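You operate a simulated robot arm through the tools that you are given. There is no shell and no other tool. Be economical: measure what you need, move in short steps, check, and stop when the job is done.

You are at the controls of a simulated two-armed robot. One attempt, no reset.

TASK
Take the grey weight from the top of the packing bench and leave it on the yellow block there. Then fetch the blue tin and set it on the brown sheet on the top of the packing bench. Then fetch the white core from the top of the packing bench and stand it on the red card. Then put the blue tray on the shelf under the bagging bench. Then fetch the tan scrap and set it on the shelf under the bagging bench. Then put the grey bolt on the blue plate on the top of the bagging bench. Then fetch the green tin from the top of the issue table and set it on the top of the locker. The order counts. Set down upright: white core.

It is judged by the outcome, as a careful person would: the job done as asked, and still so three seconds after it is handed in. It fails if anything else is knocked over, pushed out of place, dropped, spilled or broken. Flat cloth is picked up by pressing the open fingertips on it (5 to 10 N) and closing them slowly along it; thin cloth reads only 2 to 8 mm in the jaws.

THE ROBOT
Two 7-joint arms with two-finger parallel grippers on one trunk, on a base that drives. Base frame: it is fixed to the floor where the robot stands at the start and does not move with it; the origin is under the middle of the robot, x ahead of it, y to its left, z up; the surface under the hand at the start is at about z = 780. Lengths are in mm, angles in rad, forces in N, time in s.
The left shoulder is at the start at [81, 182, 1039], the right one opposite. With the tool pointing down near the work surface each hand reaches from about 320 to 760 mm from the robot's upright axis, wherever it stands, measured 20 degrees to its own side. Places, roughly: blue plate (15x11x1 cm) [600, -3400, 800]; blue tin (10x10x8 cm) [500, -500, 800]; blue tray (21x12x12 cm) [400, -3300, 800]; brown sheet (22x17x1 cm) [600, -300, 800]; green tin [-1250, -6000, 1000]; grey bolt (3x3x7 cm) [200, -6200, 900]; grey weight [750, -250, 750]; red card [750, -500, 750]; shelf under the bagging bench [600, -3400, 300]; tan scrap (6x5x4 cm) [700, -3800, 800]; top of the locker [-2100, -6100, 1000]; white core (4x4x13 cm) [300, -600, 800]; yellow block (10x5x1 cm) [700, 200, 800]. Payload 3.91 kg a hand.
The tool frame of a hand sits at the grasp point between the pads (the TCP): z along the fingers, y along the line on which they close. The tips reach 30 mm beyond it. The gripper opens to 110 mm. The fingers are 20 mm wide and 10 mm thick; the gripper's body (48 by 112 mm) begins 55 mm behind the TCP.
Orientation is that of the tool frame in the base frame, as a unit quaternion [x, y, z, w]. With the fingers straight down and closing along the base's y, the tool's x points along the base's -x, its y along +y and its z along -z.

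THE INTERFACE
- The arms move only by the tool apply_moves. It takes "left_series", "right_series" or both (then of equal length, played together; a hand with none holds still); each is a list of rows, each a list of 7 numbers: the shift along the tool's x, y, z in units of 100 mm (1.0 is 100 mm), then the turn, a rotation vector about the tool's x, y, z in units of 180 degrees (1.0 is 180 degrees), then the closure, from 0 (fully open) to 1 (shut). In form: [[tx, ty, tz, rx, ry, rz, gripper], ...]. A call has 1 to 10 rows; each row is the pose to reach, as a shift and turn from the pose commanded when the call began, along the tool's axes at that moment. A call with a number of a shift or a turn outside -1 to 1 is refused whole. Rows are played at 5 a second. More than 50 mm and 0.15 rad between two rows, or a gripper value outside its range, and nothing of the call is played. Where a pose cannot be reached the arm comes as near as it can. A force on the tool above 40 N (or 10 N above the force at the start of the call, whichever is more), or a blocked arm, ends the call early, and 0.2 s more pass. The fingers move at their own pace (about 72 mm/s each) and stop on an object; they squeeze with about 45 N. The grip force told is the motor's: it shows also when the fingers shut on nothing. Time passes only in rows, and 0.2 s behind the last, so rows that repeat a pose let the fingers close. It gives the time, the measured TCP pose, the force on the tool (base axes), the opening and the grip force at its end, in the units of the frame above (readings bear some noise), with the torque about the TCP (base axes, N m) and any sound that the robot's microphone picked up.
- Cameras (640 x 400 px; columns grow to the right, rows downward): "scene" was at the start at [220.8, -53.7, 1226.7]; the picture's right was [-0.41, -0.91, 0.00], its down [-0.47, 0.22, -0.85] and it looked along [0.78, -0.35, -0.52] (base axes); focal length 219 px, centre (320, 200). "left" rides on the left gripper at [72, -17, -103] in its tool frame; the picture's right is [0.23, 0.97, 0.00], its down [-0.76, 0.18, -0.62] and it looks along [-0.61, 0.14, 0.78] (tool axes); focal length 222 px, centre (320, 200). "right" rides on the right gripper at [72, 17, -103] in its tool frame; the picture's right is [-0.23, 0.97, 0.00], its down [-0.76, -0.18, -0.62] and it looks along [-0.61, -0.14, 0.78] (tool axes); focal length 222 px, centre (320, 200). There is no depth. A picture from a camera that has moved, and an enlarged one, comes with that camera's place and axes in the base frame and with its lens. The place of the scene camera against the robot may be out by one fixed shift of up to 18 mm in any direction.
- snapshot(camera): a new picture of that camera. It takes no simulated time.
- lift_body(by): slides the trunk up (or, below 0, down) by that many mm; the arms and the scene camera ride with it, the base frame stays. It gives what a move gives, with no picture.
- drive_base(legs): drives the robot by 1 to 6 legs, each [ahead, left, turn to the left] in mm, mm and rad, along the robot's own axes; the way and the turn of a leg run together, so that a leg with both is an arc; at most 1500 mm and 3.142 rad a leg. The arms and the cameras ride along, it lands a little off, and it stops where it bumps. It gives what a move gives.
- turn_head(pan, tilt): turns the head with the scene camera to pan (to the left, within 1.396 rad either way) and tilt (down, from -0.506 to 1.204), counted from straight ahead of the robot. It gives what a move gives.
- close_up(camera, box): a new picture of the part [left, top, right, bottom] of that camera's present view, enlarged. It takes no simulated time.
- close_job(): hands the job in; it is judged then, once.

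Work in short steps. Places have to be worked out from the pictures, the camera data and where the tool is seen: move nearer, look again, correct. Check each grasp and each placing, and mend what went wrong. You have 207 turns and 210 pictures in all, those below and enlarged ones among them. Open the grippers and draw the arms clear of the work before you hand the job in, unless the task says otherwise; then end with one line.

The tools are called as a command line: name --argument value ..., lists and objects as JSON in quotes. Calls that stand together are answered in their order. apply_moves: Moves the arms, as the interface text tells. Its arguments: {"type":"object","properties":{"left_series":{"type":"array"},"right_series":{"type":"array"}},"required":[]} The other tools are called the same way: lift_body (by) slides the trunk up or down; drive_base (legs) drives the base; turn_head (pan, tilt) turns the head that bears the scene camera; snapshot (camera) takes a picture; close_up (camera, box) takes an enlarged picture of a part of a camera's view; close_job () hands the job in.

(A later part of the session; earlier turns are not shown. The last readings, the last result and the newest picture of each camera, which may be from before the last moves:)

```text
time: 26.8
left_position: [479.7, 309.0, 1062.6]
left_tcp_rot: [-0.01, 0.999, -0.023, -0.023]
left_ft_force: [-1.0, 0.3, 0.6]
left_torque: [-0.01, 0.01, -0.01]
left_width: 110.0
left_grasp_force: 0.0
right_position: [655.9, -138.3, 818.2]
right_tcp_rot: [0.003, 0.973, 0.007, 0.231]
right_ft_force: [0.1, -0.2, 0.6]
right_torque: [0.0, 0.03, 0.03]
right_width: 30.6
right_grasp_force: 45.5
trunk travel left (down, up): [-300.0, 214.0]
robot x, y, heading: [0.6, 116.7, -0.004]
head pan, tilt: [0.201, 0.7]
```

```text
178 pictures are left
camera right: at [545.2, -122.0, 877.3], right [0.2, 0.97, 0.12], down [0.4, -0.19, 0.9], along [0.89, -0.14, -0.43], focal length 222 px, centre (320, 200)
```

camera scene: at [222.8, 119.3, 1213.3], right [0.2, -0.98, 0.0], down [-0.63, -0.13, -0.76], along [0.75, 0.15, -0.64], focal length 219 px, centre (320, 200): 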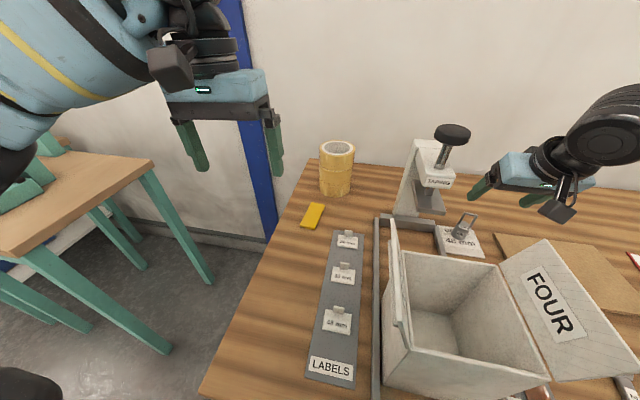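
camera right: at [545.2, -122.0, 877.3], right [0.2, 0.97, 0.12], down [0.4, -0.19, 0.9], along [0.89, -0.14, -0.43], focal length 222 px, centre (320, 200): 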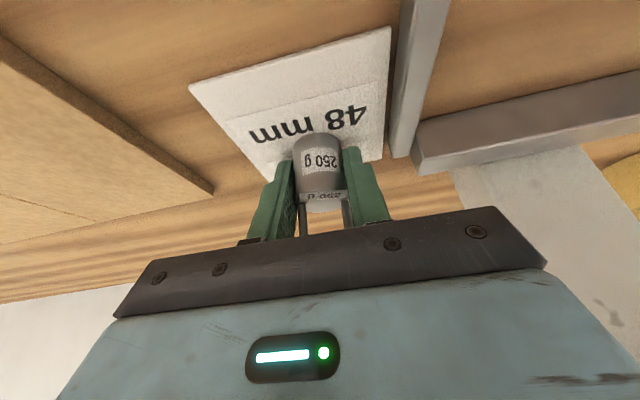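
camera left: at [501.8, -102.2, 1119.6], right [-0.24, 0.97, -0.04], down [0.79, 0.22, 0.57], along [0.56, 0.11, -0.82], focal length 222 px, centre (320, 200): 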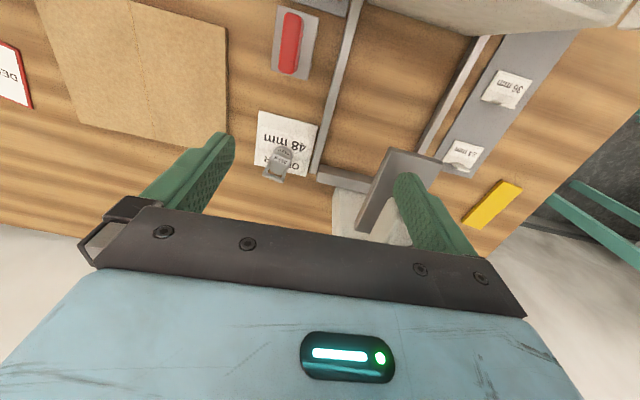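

The grip is firm at 30.6 mm. I'll lift straight up, draw back a little, and check that it holds.

apply_moves --right_series '[[-0.135, 0, -0.268, 0, 0, 0, 0.9], [-0.15, -0.1, -0.5, 0, 0, 0, 0.9], [-0.07, -0.2, -0.7, 0, 0, 0, 0.9], [0, -0.3, -0.894, 0, 0, 0, 0.9]]'

apply_moves --right_series '[[0, 0, -0.3, 0, 0, 0, 0.9], [0, 0, -0.6, 0, 0, 0, 0.9], [0, 0, -0.7, 0, 0, 0, 0.9]]'

lift_body --by 200

snapshot --camera "scene"

snapshot --camera "right"

```text
time: 27.8
left_position: [480.0, 308.0, 1064.2]
left_tcp_rot: [-0.011, 0.999, -0.022, -0.023]
left_ft_force: [0.2, 0.6, 0.3]
left_torque: [0.0, -0.01, 0.0]
left_width: 110.1
left_grasp_force: 0.1
right_position: [614.5, -168.7, 896.4]
right_tcp_rot: [0.003, 0.973, 0.007, 0.231]
right_ft_force: [-0.6, 0.2, -1.9]
right_torque: [0.01, 0.01, -0.02]
right_width: 30.6
right_grasp_force: 45.0
trunk travel left (down, up): [-300.0, 214.0]
robot x, y, heading: [0.6, 119.2, -0.002]
head pan, tilt: [0.201, 0.7]
```

```text
time: 28.6
left_position: [481.5, 308.2, 1063.3]
left_tcp_rot: [-0.01, 0.999, -0.023, -0.023]
left_ft_force: [0.1, -0.6, 1.2]
left_torque: [-0.01, -0.02, 0.0]
left_width: 110.1
left_grasp_force: 0.0
right_position: [582.9, -169.6, 959.6]
right_tcp_rot: [0.003, 0.973, 0.007, 0.23]
right_ft_force: [-0.3, 0.1, -1.3]
right_torque: [0.03, -0.02, 0.0]
right_width: 30.6
right_grasp_force: 45.0
trunk travel left (down, up): [-300.0, 214.0]
robot x, y, heading: [0.3, 116.9, -0.006]
head pan, tilt: [0.201, 0.7]
```

```text
time: 30.7
left_position: [482.8, 309.0, 1260.8]
left_tcp_rot: [-0.011, 0.999, -0.022, -0.024]
left_ft_force: [0.5, 0.6, -0.1]
left_torque: [0.0, 0.03, -0.01]
left_width: 110.1
left_grasp_force: 0.0
right_position: [585.5, -168.9, 1156.6]
right_tcp_rot: [0.003, 0.973, 0.008, 0.229]
right_ft_force: [-0.7, -0.9, -2.8]
right_torque: [0.05, 0.01, 0.03]
right_width: 30.4
right_grasp_force: 44.6
trunk travel left (down, up): [-500.0, 14.0]
robot x, y, heading: [-2.0, 118.9, -0.006]
head pan, tilt: [0.201, 0.7]
```

```text
177 pictures are left
camera scene: at [108.6, 119.1, 1437.8], right [0.2, -0.98, 0.0], down [-0.63, -0.13, -0.76], along [0.75, 0.15, -0.64], focal length 219 px, centre (320, 200)
```

scene: 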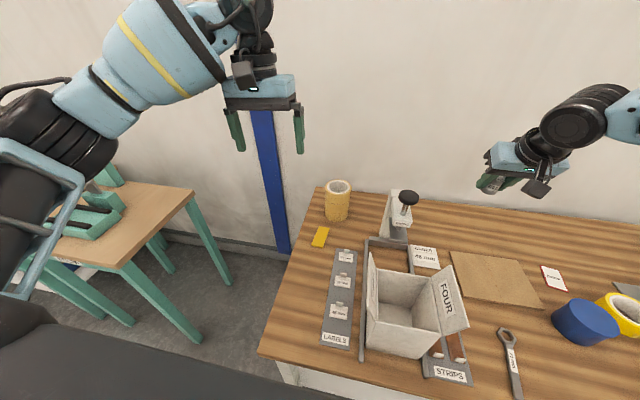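

```text
176 pictures are left
camera right: at [473.9, -154.3, 1217.5], right [0.21, 0.97, 0.12], down [0.4, -0.19, 0.89], along [0.89, -0.14, -0.43], focal length 222 px, centre (320, 200)
```

right: 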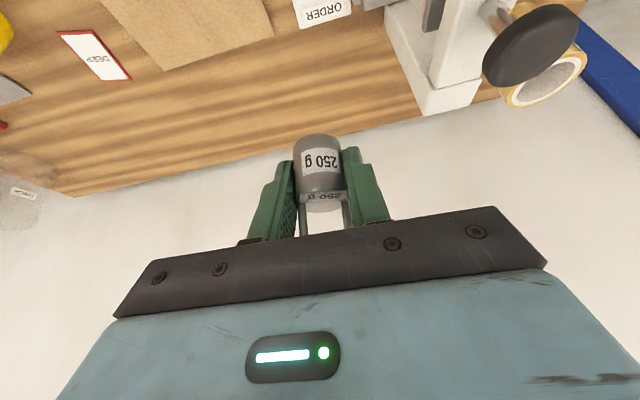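

The weight is held high, clear of the knob (z≈1067) and flaps. The yellow block is at about [647,226]. I'll drive left 320 mm and look.

drive_base --legs '[[0, 320, 0]]'

snapshot --camera "scene"

snapshot --camera "right"

```text
time: 34.1
left_position: [482.8, 626.9, 1263.4]
left_tcp_rot: [-0.009, 0.999, -0.022, -0.024]
left_ft_force: [0.8, -0.6, -1.0]
left_torque: [0.03, 0.0, -0.02]
left_width: 110.1
left_grasp_force: 0.1
right_position: [584.8, 149.2, 1159.3]
right_tcp_rot: [0.005, 0.973, 0.007, 0.231]
right_ft_force: [-0.4, -0.2, -2.8]
right_torque: [-0.03, 0.05, -0.01]
right_width: 30.5
right_grasp_force: 44.8
trunk travel left (down, up): [-500.0, 14.0]
robot x, y, heading: [2.0, 439.9, -0.011]
head pan, tilt: [0.201, 0.7]
```

```text
175 pictures are left
camera scene: at [109.4, 440.2, 1438.0], right [0.19, -0.98, 0.0], down [-0.63, -0.12, -0.76], along [0.75, 0.15, -0.64], focal length 219 px, centre (320, 200)
```

scene: 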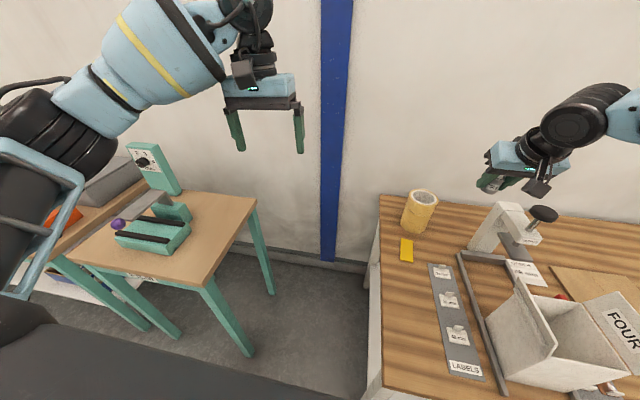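

```text
174 pictures are left
camera right: at [474.0, 165.5, 1219.0], right [0.21, 0.97, 0.12], down [0.4, -0.19, 0.9], along [0.89, -0.14, -0.43], focal length 222 px, centre (320, 200)
```

right: 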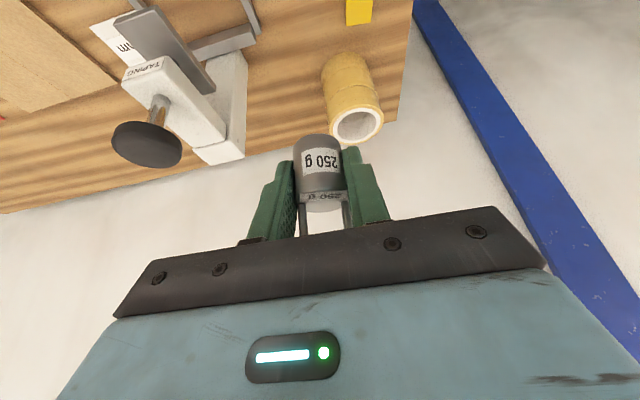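

There's enough room here. I'll shift the hand left 77 mm, lower the trunk 180 mm, and look at the block.

apply_moves --right_series '[[0, 0.4, 0, 0, 0, 0, 0.9], [0, 0.77, 0, 0, 0, 0, 0.9], [0, 0.77, 0, 0, 0, 0, 0.9]]'

lift_body --by -180

snapshot --camera "right"

close_up --camera "scene" --box '[340, 130, 500, 230]'

```text
time: 34.9
left_position: [481.5, 628.2, 1263.2]
left_tcp_rot: [-0.009, 0.999, -0.022, -0.023]
left_ft_force: [0.0, 0.7, -0.3]
left_torque: [-0.02, -0.01, 0.02]
left_width: 109.9
left_grasp_force: 0.2
right_position: [583.5, 226.7, 1159.6]
right_tcp_rot: [0.004, 0.973, 0.008, 0.231]
right_ft_force: [0.3, -0.1, -2.4]
right_torque: [0.0, -0.02, -0.04]
right_width: 30.5
right_grasp_force: 45.3
trunk travel left (down, up): [-500.0, 14.0]
robot x, y, heading: [-1.6, 441.0, -0.005]
head pan, tilt: [0.201, 0.7]
```

```text
time: 36.9
left_position: [482.3, 627.4, 1084.1]
left_tcp_rot: [-0.009, 0.999, -0.023, -0.022]
left_ft_force: [-0.4, -0.2, -0.4]
left_torque: [-0.04, 0.05, 0.0]
left_width: 110.0
left_grasp_force: 0.0
right_position: [585.4, 227.6, 981.6]
right_tcp_rot: [0.004, 0.973, 0.008, 0.23]
right_ft_force: [-0.1, -0.6, -2.3]
right_torque: [0.02, 0.01, 0.0]
right_width: 30.2
right_grasp_force: 45.6
trunk travel left (down, up): [-320.0, 194.0]
robot x, y, heading: [-1.6, 440.1, -0.007]
head pan, tilt: [0.201, 0.7]
```

```text
173 pictures are left
camera right: at [474.2, 242.9, 1040.6], right [0.21, 0.97, 0.12], down [0.4, -0.19, 0.9], along [0.89, -0.14, -0.43], focal length 222 px, centre (320, 200)
```

right: 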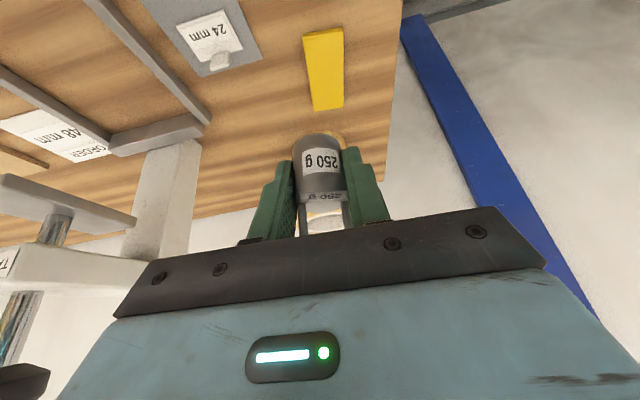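

```text
4.00 times, centred on (420, 180) of scene
camera zoom: at [219.1, 439.7, 1233.3], right [0.19, -0.98, 0.0], down [-0.63, -0.12, -0.76], along [0.75, 0.15, -0.64], focal length 876 px, centre (-80, 280)
```

zoom: 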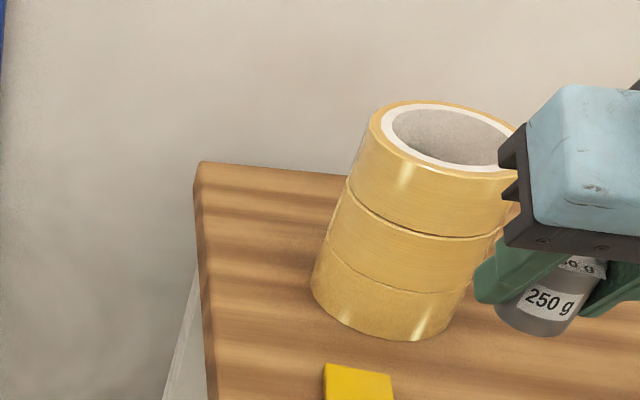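

The block measures centre [654,241], with its long axis nearly along x. I'll bring the weight over it to TCP z≈846 and look.

apply_moves --right_series '[[0, 0.07, 0.4, 0, 0, 0, 0.9], [0, 0.13, 0.7, 0, 0, 0, 0.9], [0, 0.13, 0.89, 0, 0, 0, 0.9]]'

apply_moves --right_series '[[0, 0, 0.3, 0, 0, 0, 0.9], [-0.01, 0.0, 0.6, 0, 0, 0, 0.9], [-0.01, 0.0, 0.6, 0, 0, 0, 0.9]]'

snapshot --camera "right"

snapshot --camera "scene"

```text
time: 37.7
left_position: [483.1, 629.0, 1083.2]
left_tcp_rot: [-0.008, 0.999, -0.023, -0.024]
left_ft_force: [-0.1, 0.4, 0.4]
left_torque: [0.0, 0.0, 0.0]
left_width: 109.9
left_grasp_force: 0.1
right_position: [624.8, 241.8, 901.2]
right_tcp_rot: [0.004, 0.973, 0.007, 0.231]
right_ft_force: [0.9, 0.0, -3.2]
right_torque: [0.01, -0.01, -0.01]
right_width: 30.5
right_grasp_force: 44.9
trunk travel left (down, up): [-320.0, 194.0]
robot x, y, heading: [1.7, 440.3, -0.005]
head pan, tilt: [0.201, 0.7]
```

```text
time: 38.5
left_position: [482.3, 627.9, 1083.0]
left_tcp_rot: [-0.009, 0.999, -0.023, -0.023]
left_ft_force: [-0.1, -0.1, 0.4]
left_torque: [0.0, -0.01, 0.05]
left_width: 110.1
left_grasp_force: 0.1
right_position: [652.2, 241.8, 847.7]
right_tcp_rot: [0.005, 0.973, 0.007, 0.232]
right_ft_force: [-0.1, -0.4, -2.3]
right_torque: [0.0, 0.05, 0.0]
right_width: 30.5
right_grasp_force: 44.9
trunk travel left (down, up): [-320.0, 194.0]
robot x, y, heading: [4.2, 435.2, -0.009]
head pan, tilt: [0.201, 0.7]
```

```text
171 pictures are left
camera right: at [541.8, 257.8, 907.2], right [0.21, 0.97, 0.12], down [0.4, -0.19, 0.9], along [0.89, -0.14, -0.43], focal length 222 px, centre (320, 200)
```

right: 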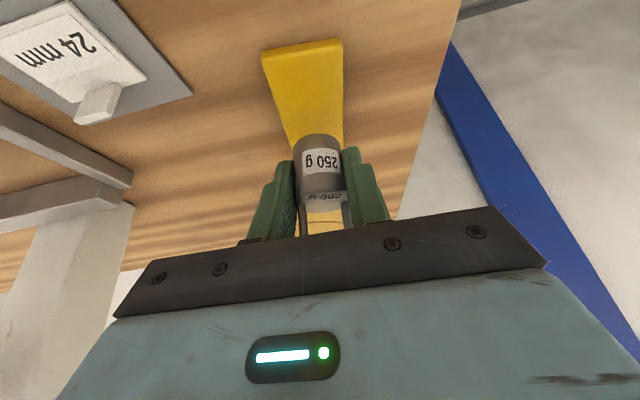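

```text
170 pictures are left
camera scene: at [219.0, 439.8, 1233.3], right [0.19, -0.98, 0.0], down [-0.63, -0.12, -0.77], along [0.75, 0.15, -0.64], focal length 219 px, centre (320, 200)
```

scene: 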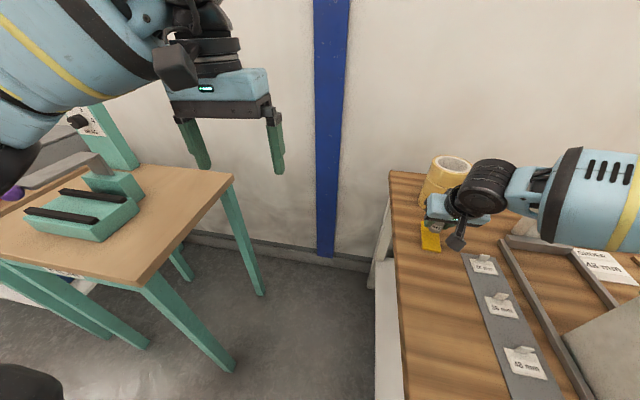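

Lined up well over the block. I'll lower 19 mm and check the force.

apply_moves --right_series '[[0.04, 0, 0.09, 0, 0, 0, 0.9], [0.085, 0, 0.17, 0, 0, 0, 0.9], [0.085, 0, 0.17, 0, 0, 0, 0.9]]'

snapshot --camera "right"

```text
time: 39.3
left_position: [482.0, 628.6, 1082.0]
left_tcp_rot: [-0.01, 0.999, -0.022, -0.023]
left_ft_force: [0.3, 0.2, 0.0]
left_torque: [0.01, -0.03, 0.01]
left_width: 110.2
left_grasp_force: 0.1
right_position: [652.2, 241.2, 828.8]
right_tcp_rot: [0.005, 0.973, 0.008, 0.231]
right_ft_force: [-0.4, -0.9, -2.0]
right_torque: [0.01, -0.02, 0.02]
right_width: 30.3
right_grasp_force: 45.1
trunk travel left (down, up): [-320.0, 194.0]
robot x, y, heading: [0.9, 443.5, -0.009]
head pan, tilt: [0.201, 0.7]
```

```text
169 pictures are left
camera right: at [542.3, 257.9, 888.2], right [0.21, 0.97, 0.12], down [0.4, -0.19, 0.9], along [0.89, -0.14, -0.43], focal length 222 px, centre (320, 200)
```

right: 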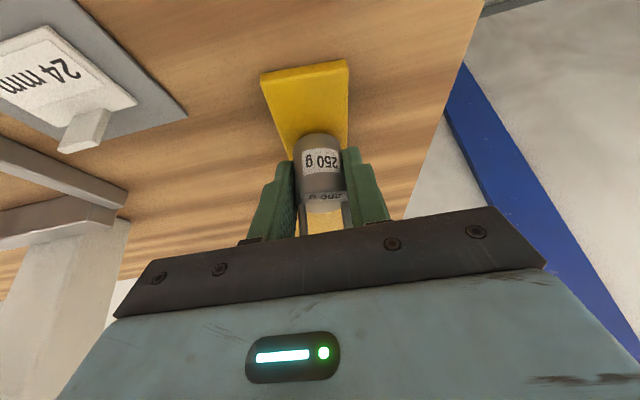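

No contact yet; I'll lower 4 mm more.

apply_moves --right_series '[[0.009, 0, 0.018, 0, 0, 0, 0.9], [0.018, 0, 0.036, 0, 0, 0, 0.9]]'

apply_moves --right_series '[[0.009, 0, 0.018, 0, 0, 0, 0.9], [0.009, 0, 0.018, 0, 0, 0, 0.9]]'

```text
time: 39.9
left_position: [482.7, 627.0, 1084.1]
left_tcp_rot: [-0.009, 0.999, -0.022, -0.024]
left_ft_force: [-0.5, -0.3, -0.6]
left_torque: [0.02, 0.02, 0.03]
left_width: 109.8
left_grasp_force: 0.0
right_position: [652.3, 242.0, 824.2]
right_tcp_rot: [0.005, 0.973, 0.007, 0.231]
right_ft_force: [0.1, 0.5, -2.5]
right_torque: [0.03, 0.02, -0.01]
right_width: 30.5
right_grasp_force: 45.6
trunk travel left (down, up): [-320.0, 194.0]
robot x, y, heading: [0.5, 444.0, -0.004]
head pan, tilt: [0.201, 0.7]
```

```text
time: 40.5
left_position: [482.2, 627.8, 1082.6]
left_tcp_rot: [-0.009, 0.999, -0.022, -0.023]
left_ft_force: [-0.6, 0.6, -0.9]
left_torque: [0.03, -0.04, 0.01]
left_width: 109.9
left_grasp_force: 0.0
right_position: [651.8, 242.0, 822.1]
right_tcp_rot: [0.004, 0.973, 0.008, 0.231]
right_ft_force: [0.4, -0.1, -3.6]
right_torque: [0.02, -0.01, -0.02]
right_width: 30.3
right_grasp_force: 44.8
trunk travel left (down, up): [-320.0, 194.0]
robot x, y, heading: [1.6, 440.2, -0.005]
head pan, tilt: [0.201, 0.7]
```

Still no contact. I'll look closely at the gap and lower 2 mm more.

apply_moves --right_series '[[0.009, 0, 0.018, 0, 0, 0, 0.9], [0.009, 0, 0.018, 0, 0, 0, 0.9]]'

close_up --camera "right" --box '[240, 60, 400, 160]'

```text
time: 41.1
left_position: [482.5, 628.3, 1084.3]
left_tcp_rot: [-0.009, 0.999, -0.023, -0.023]
left_ft_force: [-0.6, 0.9, -0.7]
left_torque: [-0.02, 0.01, 0.02]
left_width: 110.1
left_grasp_force: 0.1
right_position: [653.5, 242.1, 821.2]
right_tcp_rot: [0.005, 0.973, 0.008, 0.232]
right_ft_force: [-0.8, -1.1, 3.2]
right_torque: [-0.09, -0.03, 0.02]
right_width: 30.1
right_grasp_force: 45.1
trunk travel left (down, up): [-320.0, 194.0]
robot x, y, heading: [1.1, 441.4, -0.007]
head pan, tilt: [0.201, 0.7]
```

```text
4.00 times, centred on (320, 110) of right
camera zoom: at [542.2, 258.0, 881.4], right [0.21, 0.97, 0.12], down [0.4, -0.19, 0.9], along [0.89, -0.14, -0.43], focal length 888 px, centre (320, 560)
```

zoom: 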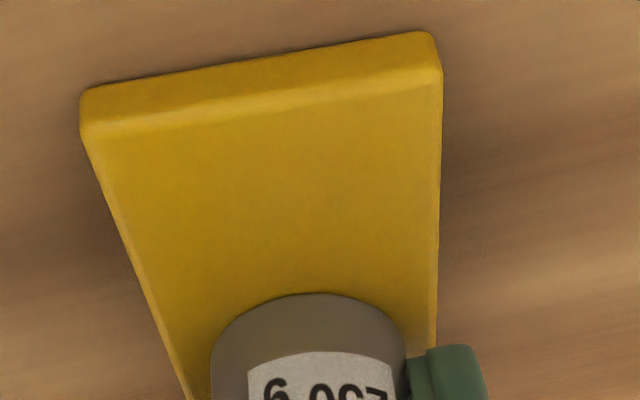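

Contact is made (about 5 N). The weight sits fully over the block, so I'll open the jaws modestly and look.

apply_moves --right_series '[[0, 0, 0, 0, 0, 0, 0.65], [0, 0, 0, 0, 0, 0, 0.55], [0, 0, 0, 0, 0, 0, 0.5]]'

close_up --camera "right" --box '[200, 60, 440, 210]'

```text
time: 41.9
left_position: [482.2, 630.2, 1083.6]
left_tcp_rot: [-0.009, 0.999, -0.024, -0.023]
left_ft_force: [-0.8, -0.4, 0.2]
left_torque: [0.0, -0.02, 0.0]
left_width: 110.3
left_grasp_force: 0.1
right_position: [652.9, 241.9, 820.6]
right_tcp_rot: [0.005, 0.973, 0.007, 0.231]
right_ft_force: [-0.4, 0.8, -0.5]
right_torque: [0.0, -0.01, 0.02]
right_width: 55.3
right_grasp_force: 0.0
trunk travel left (down, up): [-320.0, 194.0]
robot x, y, heading: [1.3, 438.1, -0.007]
head pan, tilt: [0.201, 0.7]
```

```text
2.67 times, centred on (320, 135) of right
camera zoom: at [542.0, 258.0, 880.5], right [0.21, 0.97, 0.12], down [0.4, -0.19, 0.9], along [0.89, -0.14, -0.43], focal length 592 px, centre (320, 373)
```

zoom: 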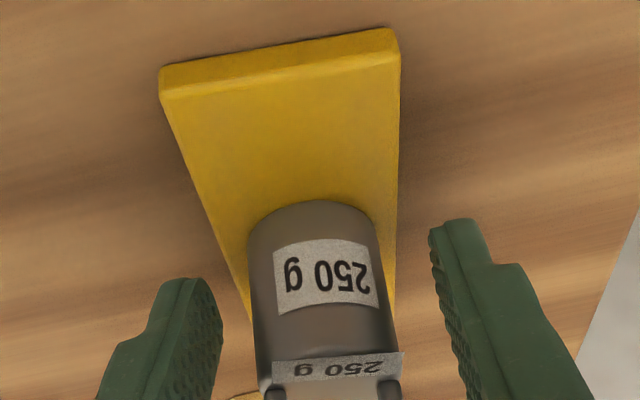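

The weight stands on the block. I'll raise clear vertically, then draw back and look.

apply_moves --right_series '[[-0.18, 0, -0.357, 0, 0, 0, 0.45], [-0.36, 0, -0.714, 0, 0, 0, 0.45], [-0.42, 0, -0.83, 0, 0, 0, 0.45]]'

apply_moves --right_series '[[0, 0, -0.4, 0, 0.04, 0, 0.2], [0.2, 0, -0.7, 0, 0.08, 0, 0], [0.4, 0, -0.9, 0, 0.12, 0, 0], [0.4, 0, -0.9, 0, 0.148, 0, 0]]'

close_up --camera "scene" --box '[360, 130, 560, 255]'

lift_body --by 180

snapshot --camera "scene"

```text
time: 42.7
left_position: [481.8, 628.7, 1084.2]
left_tcp_rot: [-0.01, 0.999, -0.023, -0.024]
left_ft_force: [-0.4, 0.1, 0.1]
left_torque: [0.0, -0.01, -0.02]
left_width: 109.9
left_grasp_force: 0.1
right_position: [651.9, 240.4, 913.9]
right_tcp_rot: [0.005, 0.973, 0.007, 0.231]
right_ft_force: [0.2, -0.1, 0.6]
right_torque: [0.05, 0.01, 0.01]
right_width: 60.4
right_grasp_force: 0.0
trunk travel left (down, up): [-320.0, 194.0]
robot x, y, heading: [-2.0, 437.3, -0.01]
head pan, tilt: [0.201, 0.7]
```

```text
time: 43.7
left_position: [482.6, 629.1, 1082.8]
left_tcp_rot: [-0.01, 0.999, -0.022, -0.023]
left_ft_force: [-0.4, -0.7, 1.2]
left_torque: [-0.02, 0.0, 0.0]
left_width: 110.0
left_grasp_force: 0.0
right_position: [576.9, 239.8, 975.4]
right_tcp_rot: [0.003, 1.0, 0.009, -0.001]
right_ft_force: [0.3, 0.8, -0.5]
right_torque: [-0.02, -0.01, -0.02]
right_width: 110.1
right_grasp_force: 0.0
trunk travel left (down, up): [-320.0, 194.0]
robot x, y, heading: [-0.8, 438.0, -0.007]
head pan, tilt: [0.201, 0.7]
```

```text
3.20 times, centred on (460, 192) of scene
camera zoom: at [220.1, 439.5, 1233.0], right [0.19, -0.98, 0.0], down [-0.63, -0.12, -0.76], along [0.75, 0.15, -0.64], focal length 701 px, centre (-128, 224)
```

zoom: 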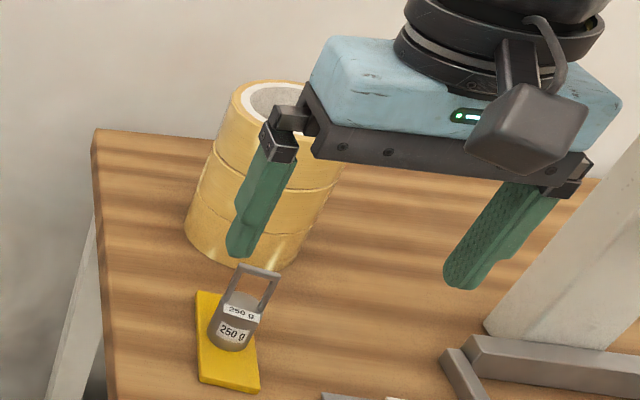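

```text
time: 45.7
left_position: [483.8, 628.0, 1262.5]
left_tcp_rot: [-0.01, 0.999, -0.022, -0.024]
left_ft_force: [0.1, -1.1, 0.0]
left_torque: [-0.01, 0.02, -0.01]
left_width: 110.2
left_grasp_force: 0.0
right_position: [530.2, 238.4, 1314.0]
right_tcp_rot: [0.004, 0.989, 0.008, 0.144]
right_ft_force: [0.2, 0.0, -0.5]
right_torque: [-0.01, 0.0, -0.01]
right_width: 109.9
right_grasp_force: 0.0
trunk travel left (down, up): [-500.0, 14.0]
robot x, y, heading: [-0.9, 440.5, -0.007]
head pan, tilt: [0.201, 0.7]
```

```text
165 pictures are left
camera scene: at [110.1, 440.4, 1437.7], right [0.19, -0.98, 0.0], down [-0.63, -0.12, -0.76], along [0.75, 0.15, -0.64], focal length 219 px, centre (320, 200)
```

scene: 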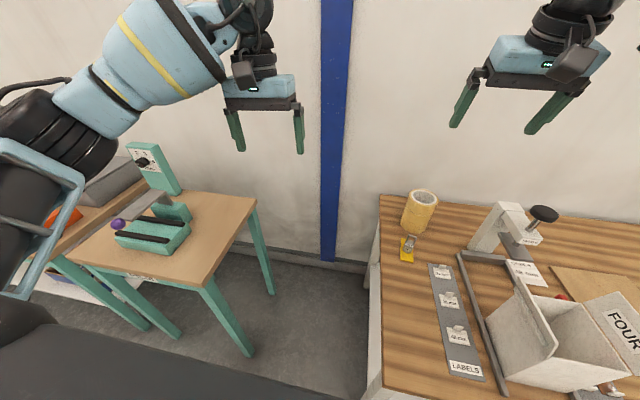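

The weight is placed. A stool seems to stand right of the start place, so I'll drive back to about y=0 first and look right.

drive_base --legs '[[0, -440, 0]]'

turn_head --pan -0.9 --tilt 0.75

snapshot --camera "scene"

```text
time: 50.1
left_position: [479.0, 186.3, 1263.7]
left_tcp_rot: [-0.008, 0.999, -0.022, -0.024]
left_ft_force: [-0.5, -0.1, -1.0]
left_torque: [0.02, -0.01, -0.01]
left_width: 110.3
left_grasp_force: 0.0
right_position: [525.5, -203.7, 1316.3]
right_tcp_rot: [0.005, 0.99, 0.008, 0.144]
right_ft_force: [-0.3, -0.1, 0.3]
right_torque: [-0.01, -0.04, 0.01]
right_width: 109.9
right_grasp_force: 0.0
trunk travel left (down, up): [-500.0, 14.0]
robot x, y, heading: [0.9, -1.9, -0.009]
head pan, tilt: [0.201, 0.7]
```

```text
time: 51.5
left_position: [479.0, 186.8, 1263.5]
left_tcp_rot: [-0.008, 0.999, -0.023, -0.024]
left_ft_force: [0.7, -0.2, -0.3]
left_torque: [-0.04, -0.03, -0.01]
left_width: 109.9
left_grasp_force: 0.0
right_position: [525.3, -203.8, 1315.7]
right_tcp_rot: [0.005, 0.99, 0.007, 0.144]
right_ft_force: [0.3, 0.0, 0.5]
right_torque: [-0.01, 0.05, -0.01]
right_width: 109.8
right_grasp_force: 0.1
trunk travel left (down, up): [-500.0, 14.0]
robot x, y, heading: [-2.3, -3.2, -0.009]
head pan, tilt: [-0.901, 0.75]
```

```text
164 pictures are left
camera scene: at [73.7, -82.4, 1433.7], right [-0.79, -0.62, 0.0], down [-0.42, 0.54, -0.73], along [0.45, -0.58, -0.68], focal length 219 px, centre (320, 200)
```

scene: 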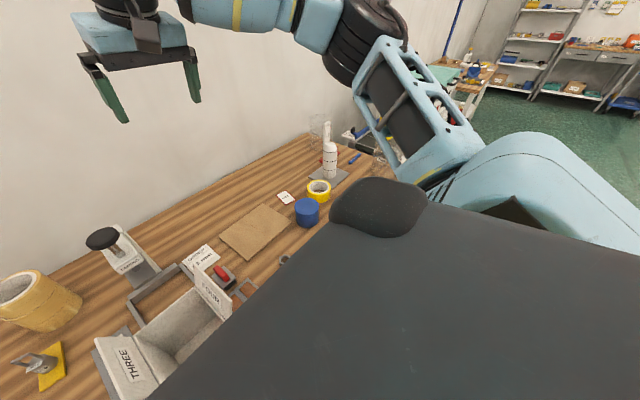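

That dark shape is the robot's own body, so the way is free. I'll drive right 220 mm, lower the trunk to the start height, and look at the tin.

drive_base --legs '[[0, -220, 0]]'

lift_body --by -200

turn_head --pan -0.45 --tilt 0.65

snapshot --camera "scene"

snapshot --camera "right"

```text
time: 54.0
left_position: [477.8, -35.4, 1263.1]
left_tcp_rot: [-0.007, 0.999, -0.023, -0.023]
left_ft_force: [0.5, -0.3, 0.1]
left_torque: [-0.03, -0.01, -0.01]
left_width: 110.0
left_grasp_force: 0.1
right_position: [523.4, -424.4, 1316.4]
right_tcp_rot: [0.005, 0.989, 0.007, 0.144]
right_ft_force: [-0.2, 0.8, -0.1]
right_torque: [-0.02, 0.03, 0.01]
right_width: 110.1
right_grasp_force: 0.1
trunk travel left (down, up): [-500.0, 14.0]
robot x, y, heading: [-5.1, -219.1, -0.014]
head pan, tilt: [-0.901, 0.75]
```

```text
time: 56.2
left_position: [477.2, -34.3, 1062.6]
left_tcp_rot: [-0.008, 0.999, -0.023, -0.023]
left_ft_force: [-0.5, 0.0, 0.7]
left_torque: [0.03, 0.02, -0.04]
left_width: 109.9
left_grasp_force: 0.0
right_position: [523.4, -425.3, 1116.6]
right_tcp_rot: [0.005, 0.989, 0.007, 0.145]
right_ft_force: [-0.5, 0.7, 0.6]
right_torque: [-0.02, 0.0, 0.01]
right_width: 110.0
right_grasp_force: 0.0
trunk travel left (down, up): [-300.0, 214.0]
robot x, y, heading: [-5.9, -221.4, -0.006]
head pan, tilt: [-0.901, 0.75]
```

```text
time: 57.1
left_position: [477.7, -34.0, 1063.9]
left_tcp_rot: [-0.007, 0.999, -0.022, -0.022]
left_ft_force: [0.4, -0.5, -0.3]
left_torque: [-0.02, 0.0, -0.01]
left_width: 110.1
left_grasp_force: 0.0
right_position: [523.3, -424.1, 1116.2]
right_tcp_rot: [0.004, 0.99, 0.008, 0.144]
right_ft_force: [0.2, 1.0, 0.0]
right_torque: [-0.02, 0.01, 0.03]
right_width: 109.8
right_grasp_force: 0.2
trunk travel left (down, up): [-300.0, 214.0]
robot x, y, heading: [-2.9, -221.8, -0.003]
head pan, tilt: [-0.45, 0.649]
```

```text
163 pictures are left
camera scene: at [213.6, -277.7, 1217.7], right [-0.44, -0.9, 0.0], down [-0.54, 0.27, -0.8], along [0.71, -0.35, -0.6], focal length 219 px, centre (320, 200)
```

scene: 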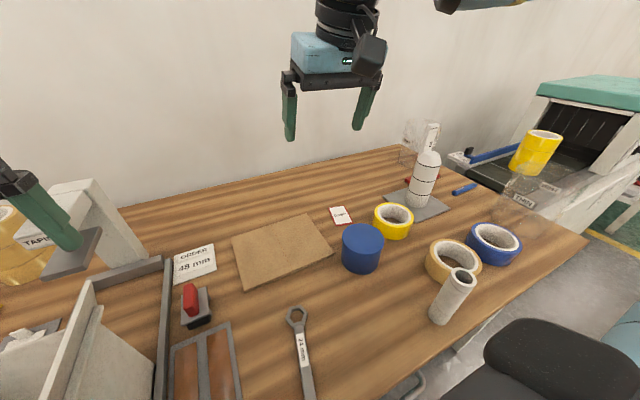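

```text
162 pictures are left
camera right: at [425.3, -408.9, 1194.7], right [0.22, 0.97, 0.08], down [0.55, -0.2, 0.81], along [0.8, -0.14, -0.58], focal length 222 px, centre (320, 200)
```

right: 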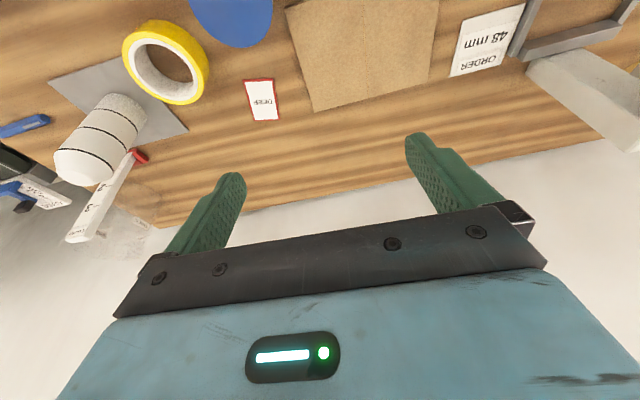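

The tin is at about [475,-500]. I'll bring the right hand upright behind it and lower, for a better look.

apply_moves --right_series '[[0.3, -0.18, 0.1, 0, 0.03, 0, 0], [0.6, -0.36, 0.2, 0, 0.06, 0, 0], [0.9, -0.56, 0.3, 0, 0.092, 0, 0], [0.967, -0.56, 0.338, 0, 0.092, 0, 0]]'

apply_moves --right_series '[[0, 0, 0.3, 0, 0, 0, 0], [0, 0, 0.6, 0, 0, 0, 0], [0, 0, 0.7, 0, 0, 0, 0]]'

snapshot --camera "right"

```text
time: 58.1
left_position: [476.8, -34.8, 1063.3]
left_tcp_rot: [-0.007, 0.999, -0.022, -0.023]
left_ft_force: [0.4, -0.5, -0.2]
left_torque: [0.0, -0.04, 0.01]
left_width: 109.9
left_grasp_force: 0.2
right_position: [440.8, -478.8, 1055.3]
right_tcp_rot: [0.003, 1.0, 0.009, -0.001]
right_ft_force: [-0.2, 0.3, 0.2]
right_torque: [0.04, -0.01, -0.01]
right_width: 110.1
right_grasp_force: 0.0
trunk travel left (down, up): [-300.0, 214.0]
robot x, y, heading: [-1.9, -219.5, -0.007]
head pan, tilt: [-0.45, 0.649]
```

```text
time: 58.9
left_position: [477.4, -33.6, 1063.7]
left_tcp_rot: [-0.007, 0.999, -0.022, -0.024]
left_ft_force: [-0.4, 0.0, -0.2]
left_torque: [-0.01, 0.0, 0.02]
left_width: 110.0
left_grasp_force: 0.1
right_position: [439.9, -478.5, 984.7]
right_tcp_rot: [0.003, 1.0, 0.009, 0.0]
right_ft_force: [0.3, 0.6, 0.3]
right_torque: [0.01, 0.02, 0.03]
right_width: 109.9
right_grasp_force: 0.1
trunk travel left (down, up): [-300.0, 214.0]
robot x, y, heading: [-0.3, -222.0, -0.009]
head pan, tilt: [-0.45, 0.649]
```

```text
161 pictures are left
camera right: at [368.7, -462.9, 1087.9], right [0.23, 0.97, 0.02], down [0.76, -0.19, 0.62], along [0.61, -0.13, -0.78], focal length 222 px, centre (320, 200)
```

right: 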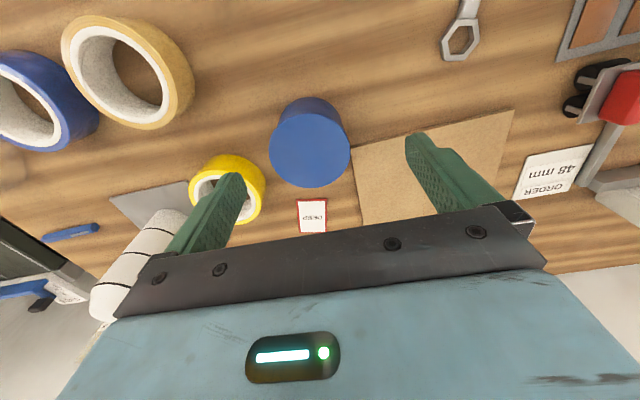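

The tin's lid centre is at [474,-496], about 90 mm across. I'll position above it and check the alignment.

apply_moves --right_series '[[-0.17, -0.09, 0.3, 0, 0, 0, 0], [-0.34, -0.17, 0.6, 0, 0, 0, 0], [-0.34, -0.17, 0.65, 0, 0, 0, 0]]'

snapshot --camera "right"

snapshot --camera "scene"

```text
time: 59.7
left_position: [477.3, -34.6, 1062.9]
left_tcp_rot: [-0.007, 0.999, -0.023, -0.023]
left_ft_force: [0.0, 0.4, 0.9]
left_torque: [0.02, 0.01, -0.03]
left_width: 110.1
left_grasp_force: 0.0
right_position: [474.2, -494.1, 920.2]
right_tcp_rot: [0.004, 1.0, 0.008, 0.001]
right_ft_force: [0.9, -0.5, -0.9]
right_torque: [0.01, 0.0, 0.01]
right_width: 109.9
right_grasp_force: 0.1
trunk travel left (down, up): [-300.0, 214.0]
robot x, y, heading: [-4.0, -221.0, -0.013]
head pan, tilt: [-0.45, 0.649]
```

```text
160 pictures are left
camera right: at [402.4, -478.7, 1023.8], right [0.23, 0.97, 0.02], down [0.76, -0.19, 0.62], along [0.61, -0.13, -0.78], focal length 222 px, centre (320, 200)
```

right: 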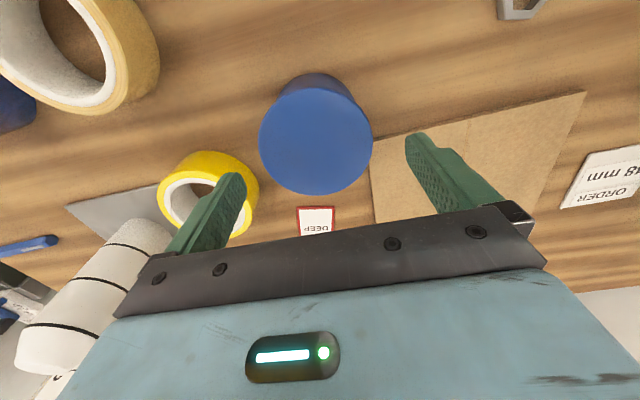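

```text
159 pictures are left
camera scene: at [213.4, -277.6, 1217.7], right [-0.44, -0.9, 0.0], down [-0.54, 0.27, -0.8], along [0.71, -0.35, -0.6], focal length 219 px, centre (320, 200)
```

scene: 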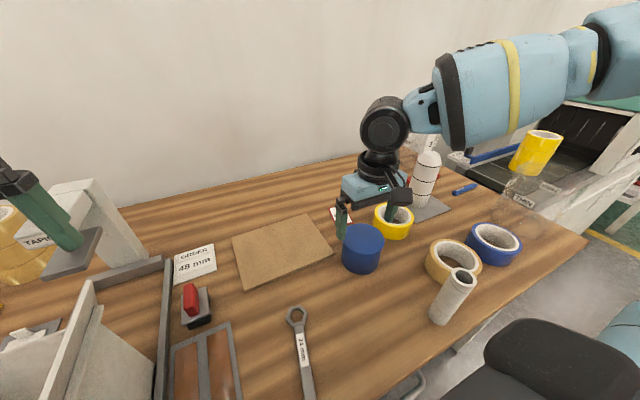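

Centred at [473,-495.5]. I'll go down to z≈836 with the jaws open and then close.

apply_moves --right_series '[[0.01, -0.01, 0.3, 0, 0, 0, 0], [0.01, -0.01, 0.6, 0, 0, 0, 0], [0.01, -0.01, 0.84, 0, 0, 0, 0], [0.01, -0.01, 0.84, 0, 0, 0, 0.1], [0.01, -0.01, 0.84, 0, 0, 0, 0.3], [0.01, -0.01, 0.84, 0, 0, 0, 0.4]]'

snapshot --camera "right"

```text
time: 61.1
left_position: [478.6, -35.3, 1064.4]
left_tcp_rot: [-0.008, 0.999, -0.022, -0.023]
left_ft_force: [0.2, 0.5, -0.4]
left_torque: [-0.01, 0.03, -0.01]
left_width: 109.9
left_grasp_force: 0.0
right_position: [472.4, -493.4, 836.5]
right_tcp_rot: [0.003, 1.0, 0.008, -0.001]
right_ft_force: [-0.4, 0.4, 1.4]
right_torque: [0.02, -0.04, -0.01]
right_width: 90.7
right_grasp_force: 45.7
trunk travel left (down, up): [-300.0, 214.0]
robot x, y, heading: [-3.2, -220.5, -0.012]
head pan, tilt: [-0.45, 0.649]
```

```text
158 pictures are left
camera right: at [401.2, -478.3, 939.7], right [0.23, 0.97, 0.02], down [0.76, -0.19, 0.62], along [0.61, -0.13, -0.78], focal length 222 px, centre (320, 200)
```

right: 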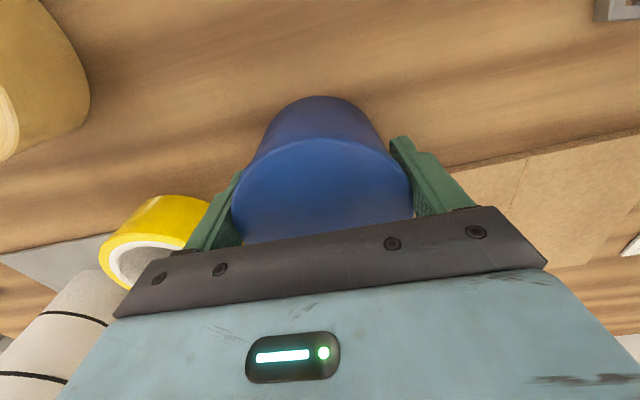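

Gripped at 90.7 mm. I'll lift 75 mm, drive the base left 120 mm (the left hand passes clear), and move the tin over the sheet at about [593,-348].

apply_moves --right_series '[[0, 0, -0.3, 0, 0, 0, 0.4], [0, 0, -0.6, 0, 0, 0, 0.4], [0, 0, -0.75, 0, 0, 0, 0.4]]'

drive_base --legs '[[0, 120, 0]]'

apply_moves --right_series '[[-0.35, 0.1, 0, 0, 0, 0, 0.4], [-0.7, 0.2, 0, 0, 0, 0, 0.4], [-1.0, 0.27, 0, 0, 0, 0, 0.4], [-1.0, 0.27, 0, 0, 0, 0, 0.4]]'

snapshot --camera "right"

snapshot --camera "scene"

```text
time: 61.9
left_position: [475.8, -33.6, 1063.7]
left_tcp_rot: [-0.008, 0.999, -0.021, -0.024]
left_ft_force: [-1.2, -0.7, 0.6]
left_torque: [0.02, -0.02, -0.04]
left_width: 110.1
left_grasp_force: 0.2
right_position: [473.3, -496.4, 912.5]
right_tcp_rot: [0.004, 1.0, 0.009, 0.001]
right_ft_force: [0.8, 0.5, -1.1]
right_torque: [0.0, -0.02, 0.0]
right_width: 90.5
right_grasp_force: 44.4
trunk travel left (down, up): [-300.0, 214.0]
robot x, y, heading: [-5.2, -222.0, -0.008]
head pan, tilt: [-0.45, 0.649]
```

```text
time: 63.6
left_position: [479.0, 84.7, 1063.6]
left_tcp_rot: [-0.008, 0.999, -0.023, -0.024]
left_ft_force: [0.2, 0.9, 0.1]
left_torque: [0.02, 0.0, -0.03]
left_width: 110.2
left_grasp_force: 0.1
right_position: [472.5, -374.5, 911.4]
right_tcp_rot: [0.004, 1.0, 0.009, 0.0]
right_ft_force: [0.5, -0.1, -0.5]
right_torque: [-0.04, 0.0, -0.02]
right_width: 90.6
right_grasp_force: 45.1
trunk travel left (down, up): [-300.0, 214.0]
robot x, y, heading: [-2.8, -101.8, -0.012]
head pan, tilt: [-0.45, 0.649]
```

```text
time: 64.6
left_position: [477.5, 85.2, 1064.0]
left_tcp_rot: [-0.007, 0.999, -0.022, -0.024]
left_ft_force: [0.3, -0.4, -0.3]
left_torque: [0.01, 0.0, -0.01]
left_width: 110.3
left_grasp_force: 0.0
right_position: [572.5, -350.0, 912.3]
right_tcp_rot: [0.004, 1.0, 0.008, 0.002]
right_ft_force: [-0.5, 0.4, -0.7]
right_torque: [-0.01, 0.02, 0.06]
right_width: 90.2
right_grasp_force: 45.0
trunk travel left (down, up): [-300.0, 214.0]
robot x, y, heading: [-2.8, -100.4, -0.009]
head pan, tilt: [-0.45, 0.649]
```

```text
157 pictures are left
camera right: at [501.5, -334.0, 1016.2], right [0.23, 0.97, 0.02], down [0.76, -0.19, 0.62], along [0.61, -0.13, -0.78], focal length 222 px, centre (320, 200)
```

right: 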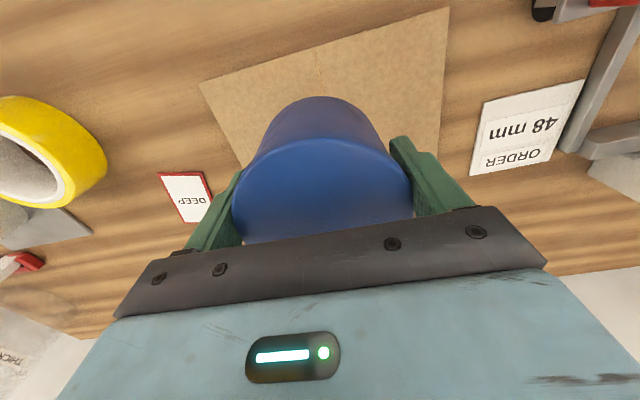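

```text
156 pictures are left
camera scene: at [214.2, -157.3, 1217.8], right [-0.44, -0.9, 0.0], down [-0.54, 0.27, -0.8], along [0.71, -0.35, -0.6], focal length 219 px, centre (320, 200)
```

scene: 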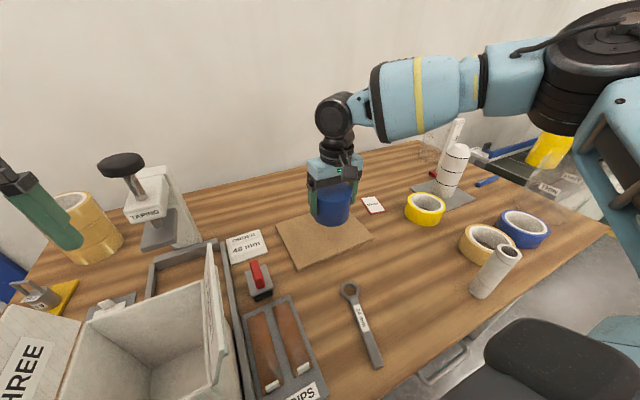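

The sheet spans x 517–687 and y -449 to -229. I'll nudge the tin to [588,-342] and lower it toward the sheet.

apply_moves --right_series '[[-0.15, 0.08, 0.3, 0, 0, 0, 0.4], [-0.15, 0.08, 0.58, 0, 0, 0, 0.4], [-0.15, 0.08, 0.62, 0, 0, 0, 0.4], [-0.15, 0.08, 0.64, 0, 0, 0, 0.4]]'

apply_moves --right_series '[[0, 0, 0.02, 0, 0, 0, 0.4], [0, 0, 0.03, 0, 0, 0, 0.4]]'

```text
time: 65.6
left_position: [477.3, 86.0, 1064.2]
left_tcp_rot: [-0.008, 0.999, -0.023, -0.023]
left_ft_force: [0.0, -0.2, -0.7]
left_torque: [-0.01, -0.02, 0.02]
left_width: 109.9
left_grasp_force: 0.1
right_position: [587.6, -340.3, 848.0]
right_tcp_rot: [0.003, 1.0, 0.009, 0.001]
right_ft_force: [0.3, 0.0, -0.8]
right_torque: [-0.03, 0.01, -0.02]
right_width: 90.4
right_grasp_force: 45.5
trunk travel left (down, up): [-300.0, 214.0]
robot x, y, heading: [0.1, -96.7, -0.01]
head pan, tilt: [-0.45, 0.649]
```

```text
time: 66.2
left_position: [478.7, 84.8, 1064.0]
left_tcp_rot: [-0.007, 0.999, -0.023, -0.023]
left_ft_force: [-0.3, 0.4, 1.0]
left_torque: [0.03, 0.02, 0.0]
left_width: 109.8
left_grasp_force: 0.0
right_position: [588.9, -339.5, 845.9]
right_tcp_rot: [0.003, 1.0, 0.008, 0.002]
right_ft_force: [-2.5, -2.0, 6.1]
right_torque: [-0.3, 0.15, -0.04]
right_width: 90.5
right_grasp_force: 44.6
trunk travel left (down, up): [-300.0, 214.0]
robot x, y, heading: [-2.4, -103.9, -0.009]
head pan, tilt: [-0.45, 0.649]
```

Contact at z≈846. I'll release, rise straight up, and check.

apply_moves --right_series '[[0, 0, 0, 0, 0, 0, 0.1], [0, 0, 0, 0, 0, 0, 0], [0, 0, 0, 0, 0, 0, 0]]'

apply_moves --right_series '[[0, 0, -0.3, 0, 0, 0, 0], [0, 0, -0.6, 0, 0, 0, 0], [0.2, 0, -0.95, 0, 0, 0, 0]]'

snapshot --camera "right"

snapshot --camera "scene"

```text
time: 67.0
left_position: [478.0, 84.6, 1062.9]
left_tcp_rot: [-0.007, 0.999, -0.022, -0.024]
left_ft_force: [0.6, 0.0, -0.7]
left_torque: [-0.01, 0.0, 0.02]
left_width: 110.0
left_grasp_force: 0.0
right_position: [588.3, -340.1, 844.8]
right_tcp_rot: [0.004, 1.0, 0.008, 0.0]
right_ft_force: [0.7, 0.6, 0.3]
right_torque: [0.06, -0.04, 0.0]
right_width: 110.0
right_grasp_force: 0.0
trunk travel left (down, up): [-300.0, 214.0]
robot x, y, heading: [-5.1, -102.2, -0.013]
head pan, tilt: [-0.45, 0.649]
```

```text
time: 67.8
left_position: [477.2, 85.3, 1065.1]
left_tcp_rot: [-0.008, 0.999, -0.023, -0.023]
left_ft_force: [-0.1, 0.1, -0.6]
left_torque: [-0.02, 0.0, -0.03]
left_width: 109.9
left_grasp_force: 0.0
right_position: [568.0, -341.3, 940.9]
right_tcp_rot: [0.004, 1.0, 0.008, 0.001]
right_ft_force: [0.6, -0.4, -0.2]
right_torque: [-0.05, -0.01, 0.0]
right_width: 110.1
right_grasp_force: 0.1
trunk travel left (down, up): [-300.0, 214.0]
robot x, y, heading: [-3.4, -106.0, -0.006]
head pan, tilt: [-0.45, 0.649]
```

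```text
155 pictures are left
camera right: at [495.0, -325.9, 1043.5], right [0.23, 0.97, 0.02], down [0.76, -0.19, 0.62], along [0.61, -0.13, -0.78], focal length 222 px, centre (320, 200)
```

right: 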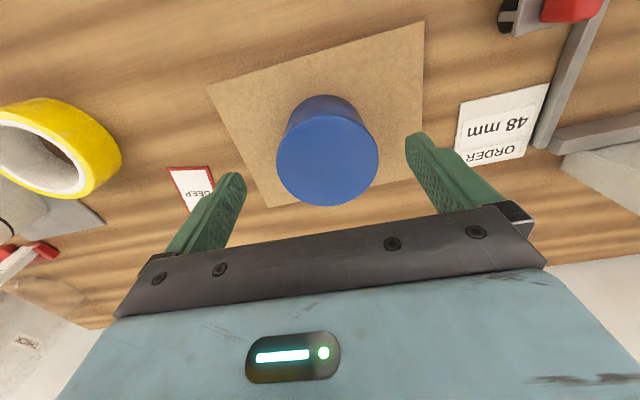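

```text
154 pictures are left
camera scene: at [213.5, -157.3, 1217.9], right [-0.44, -0.9, 0.0], down [-0.54, 0.27, -0.8], along [0.71, -0.35, -0.6], focal length 219 px, centre (320, 200)
```

scene: 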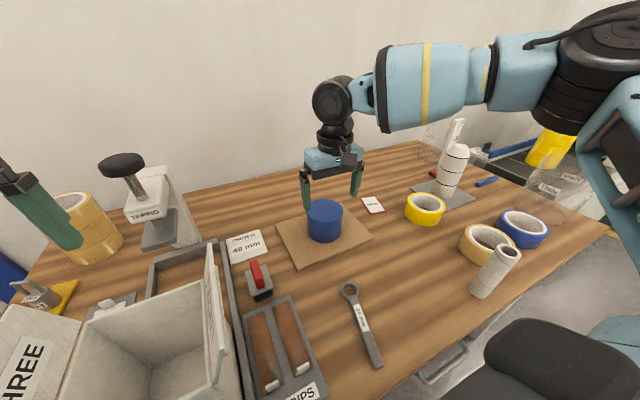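

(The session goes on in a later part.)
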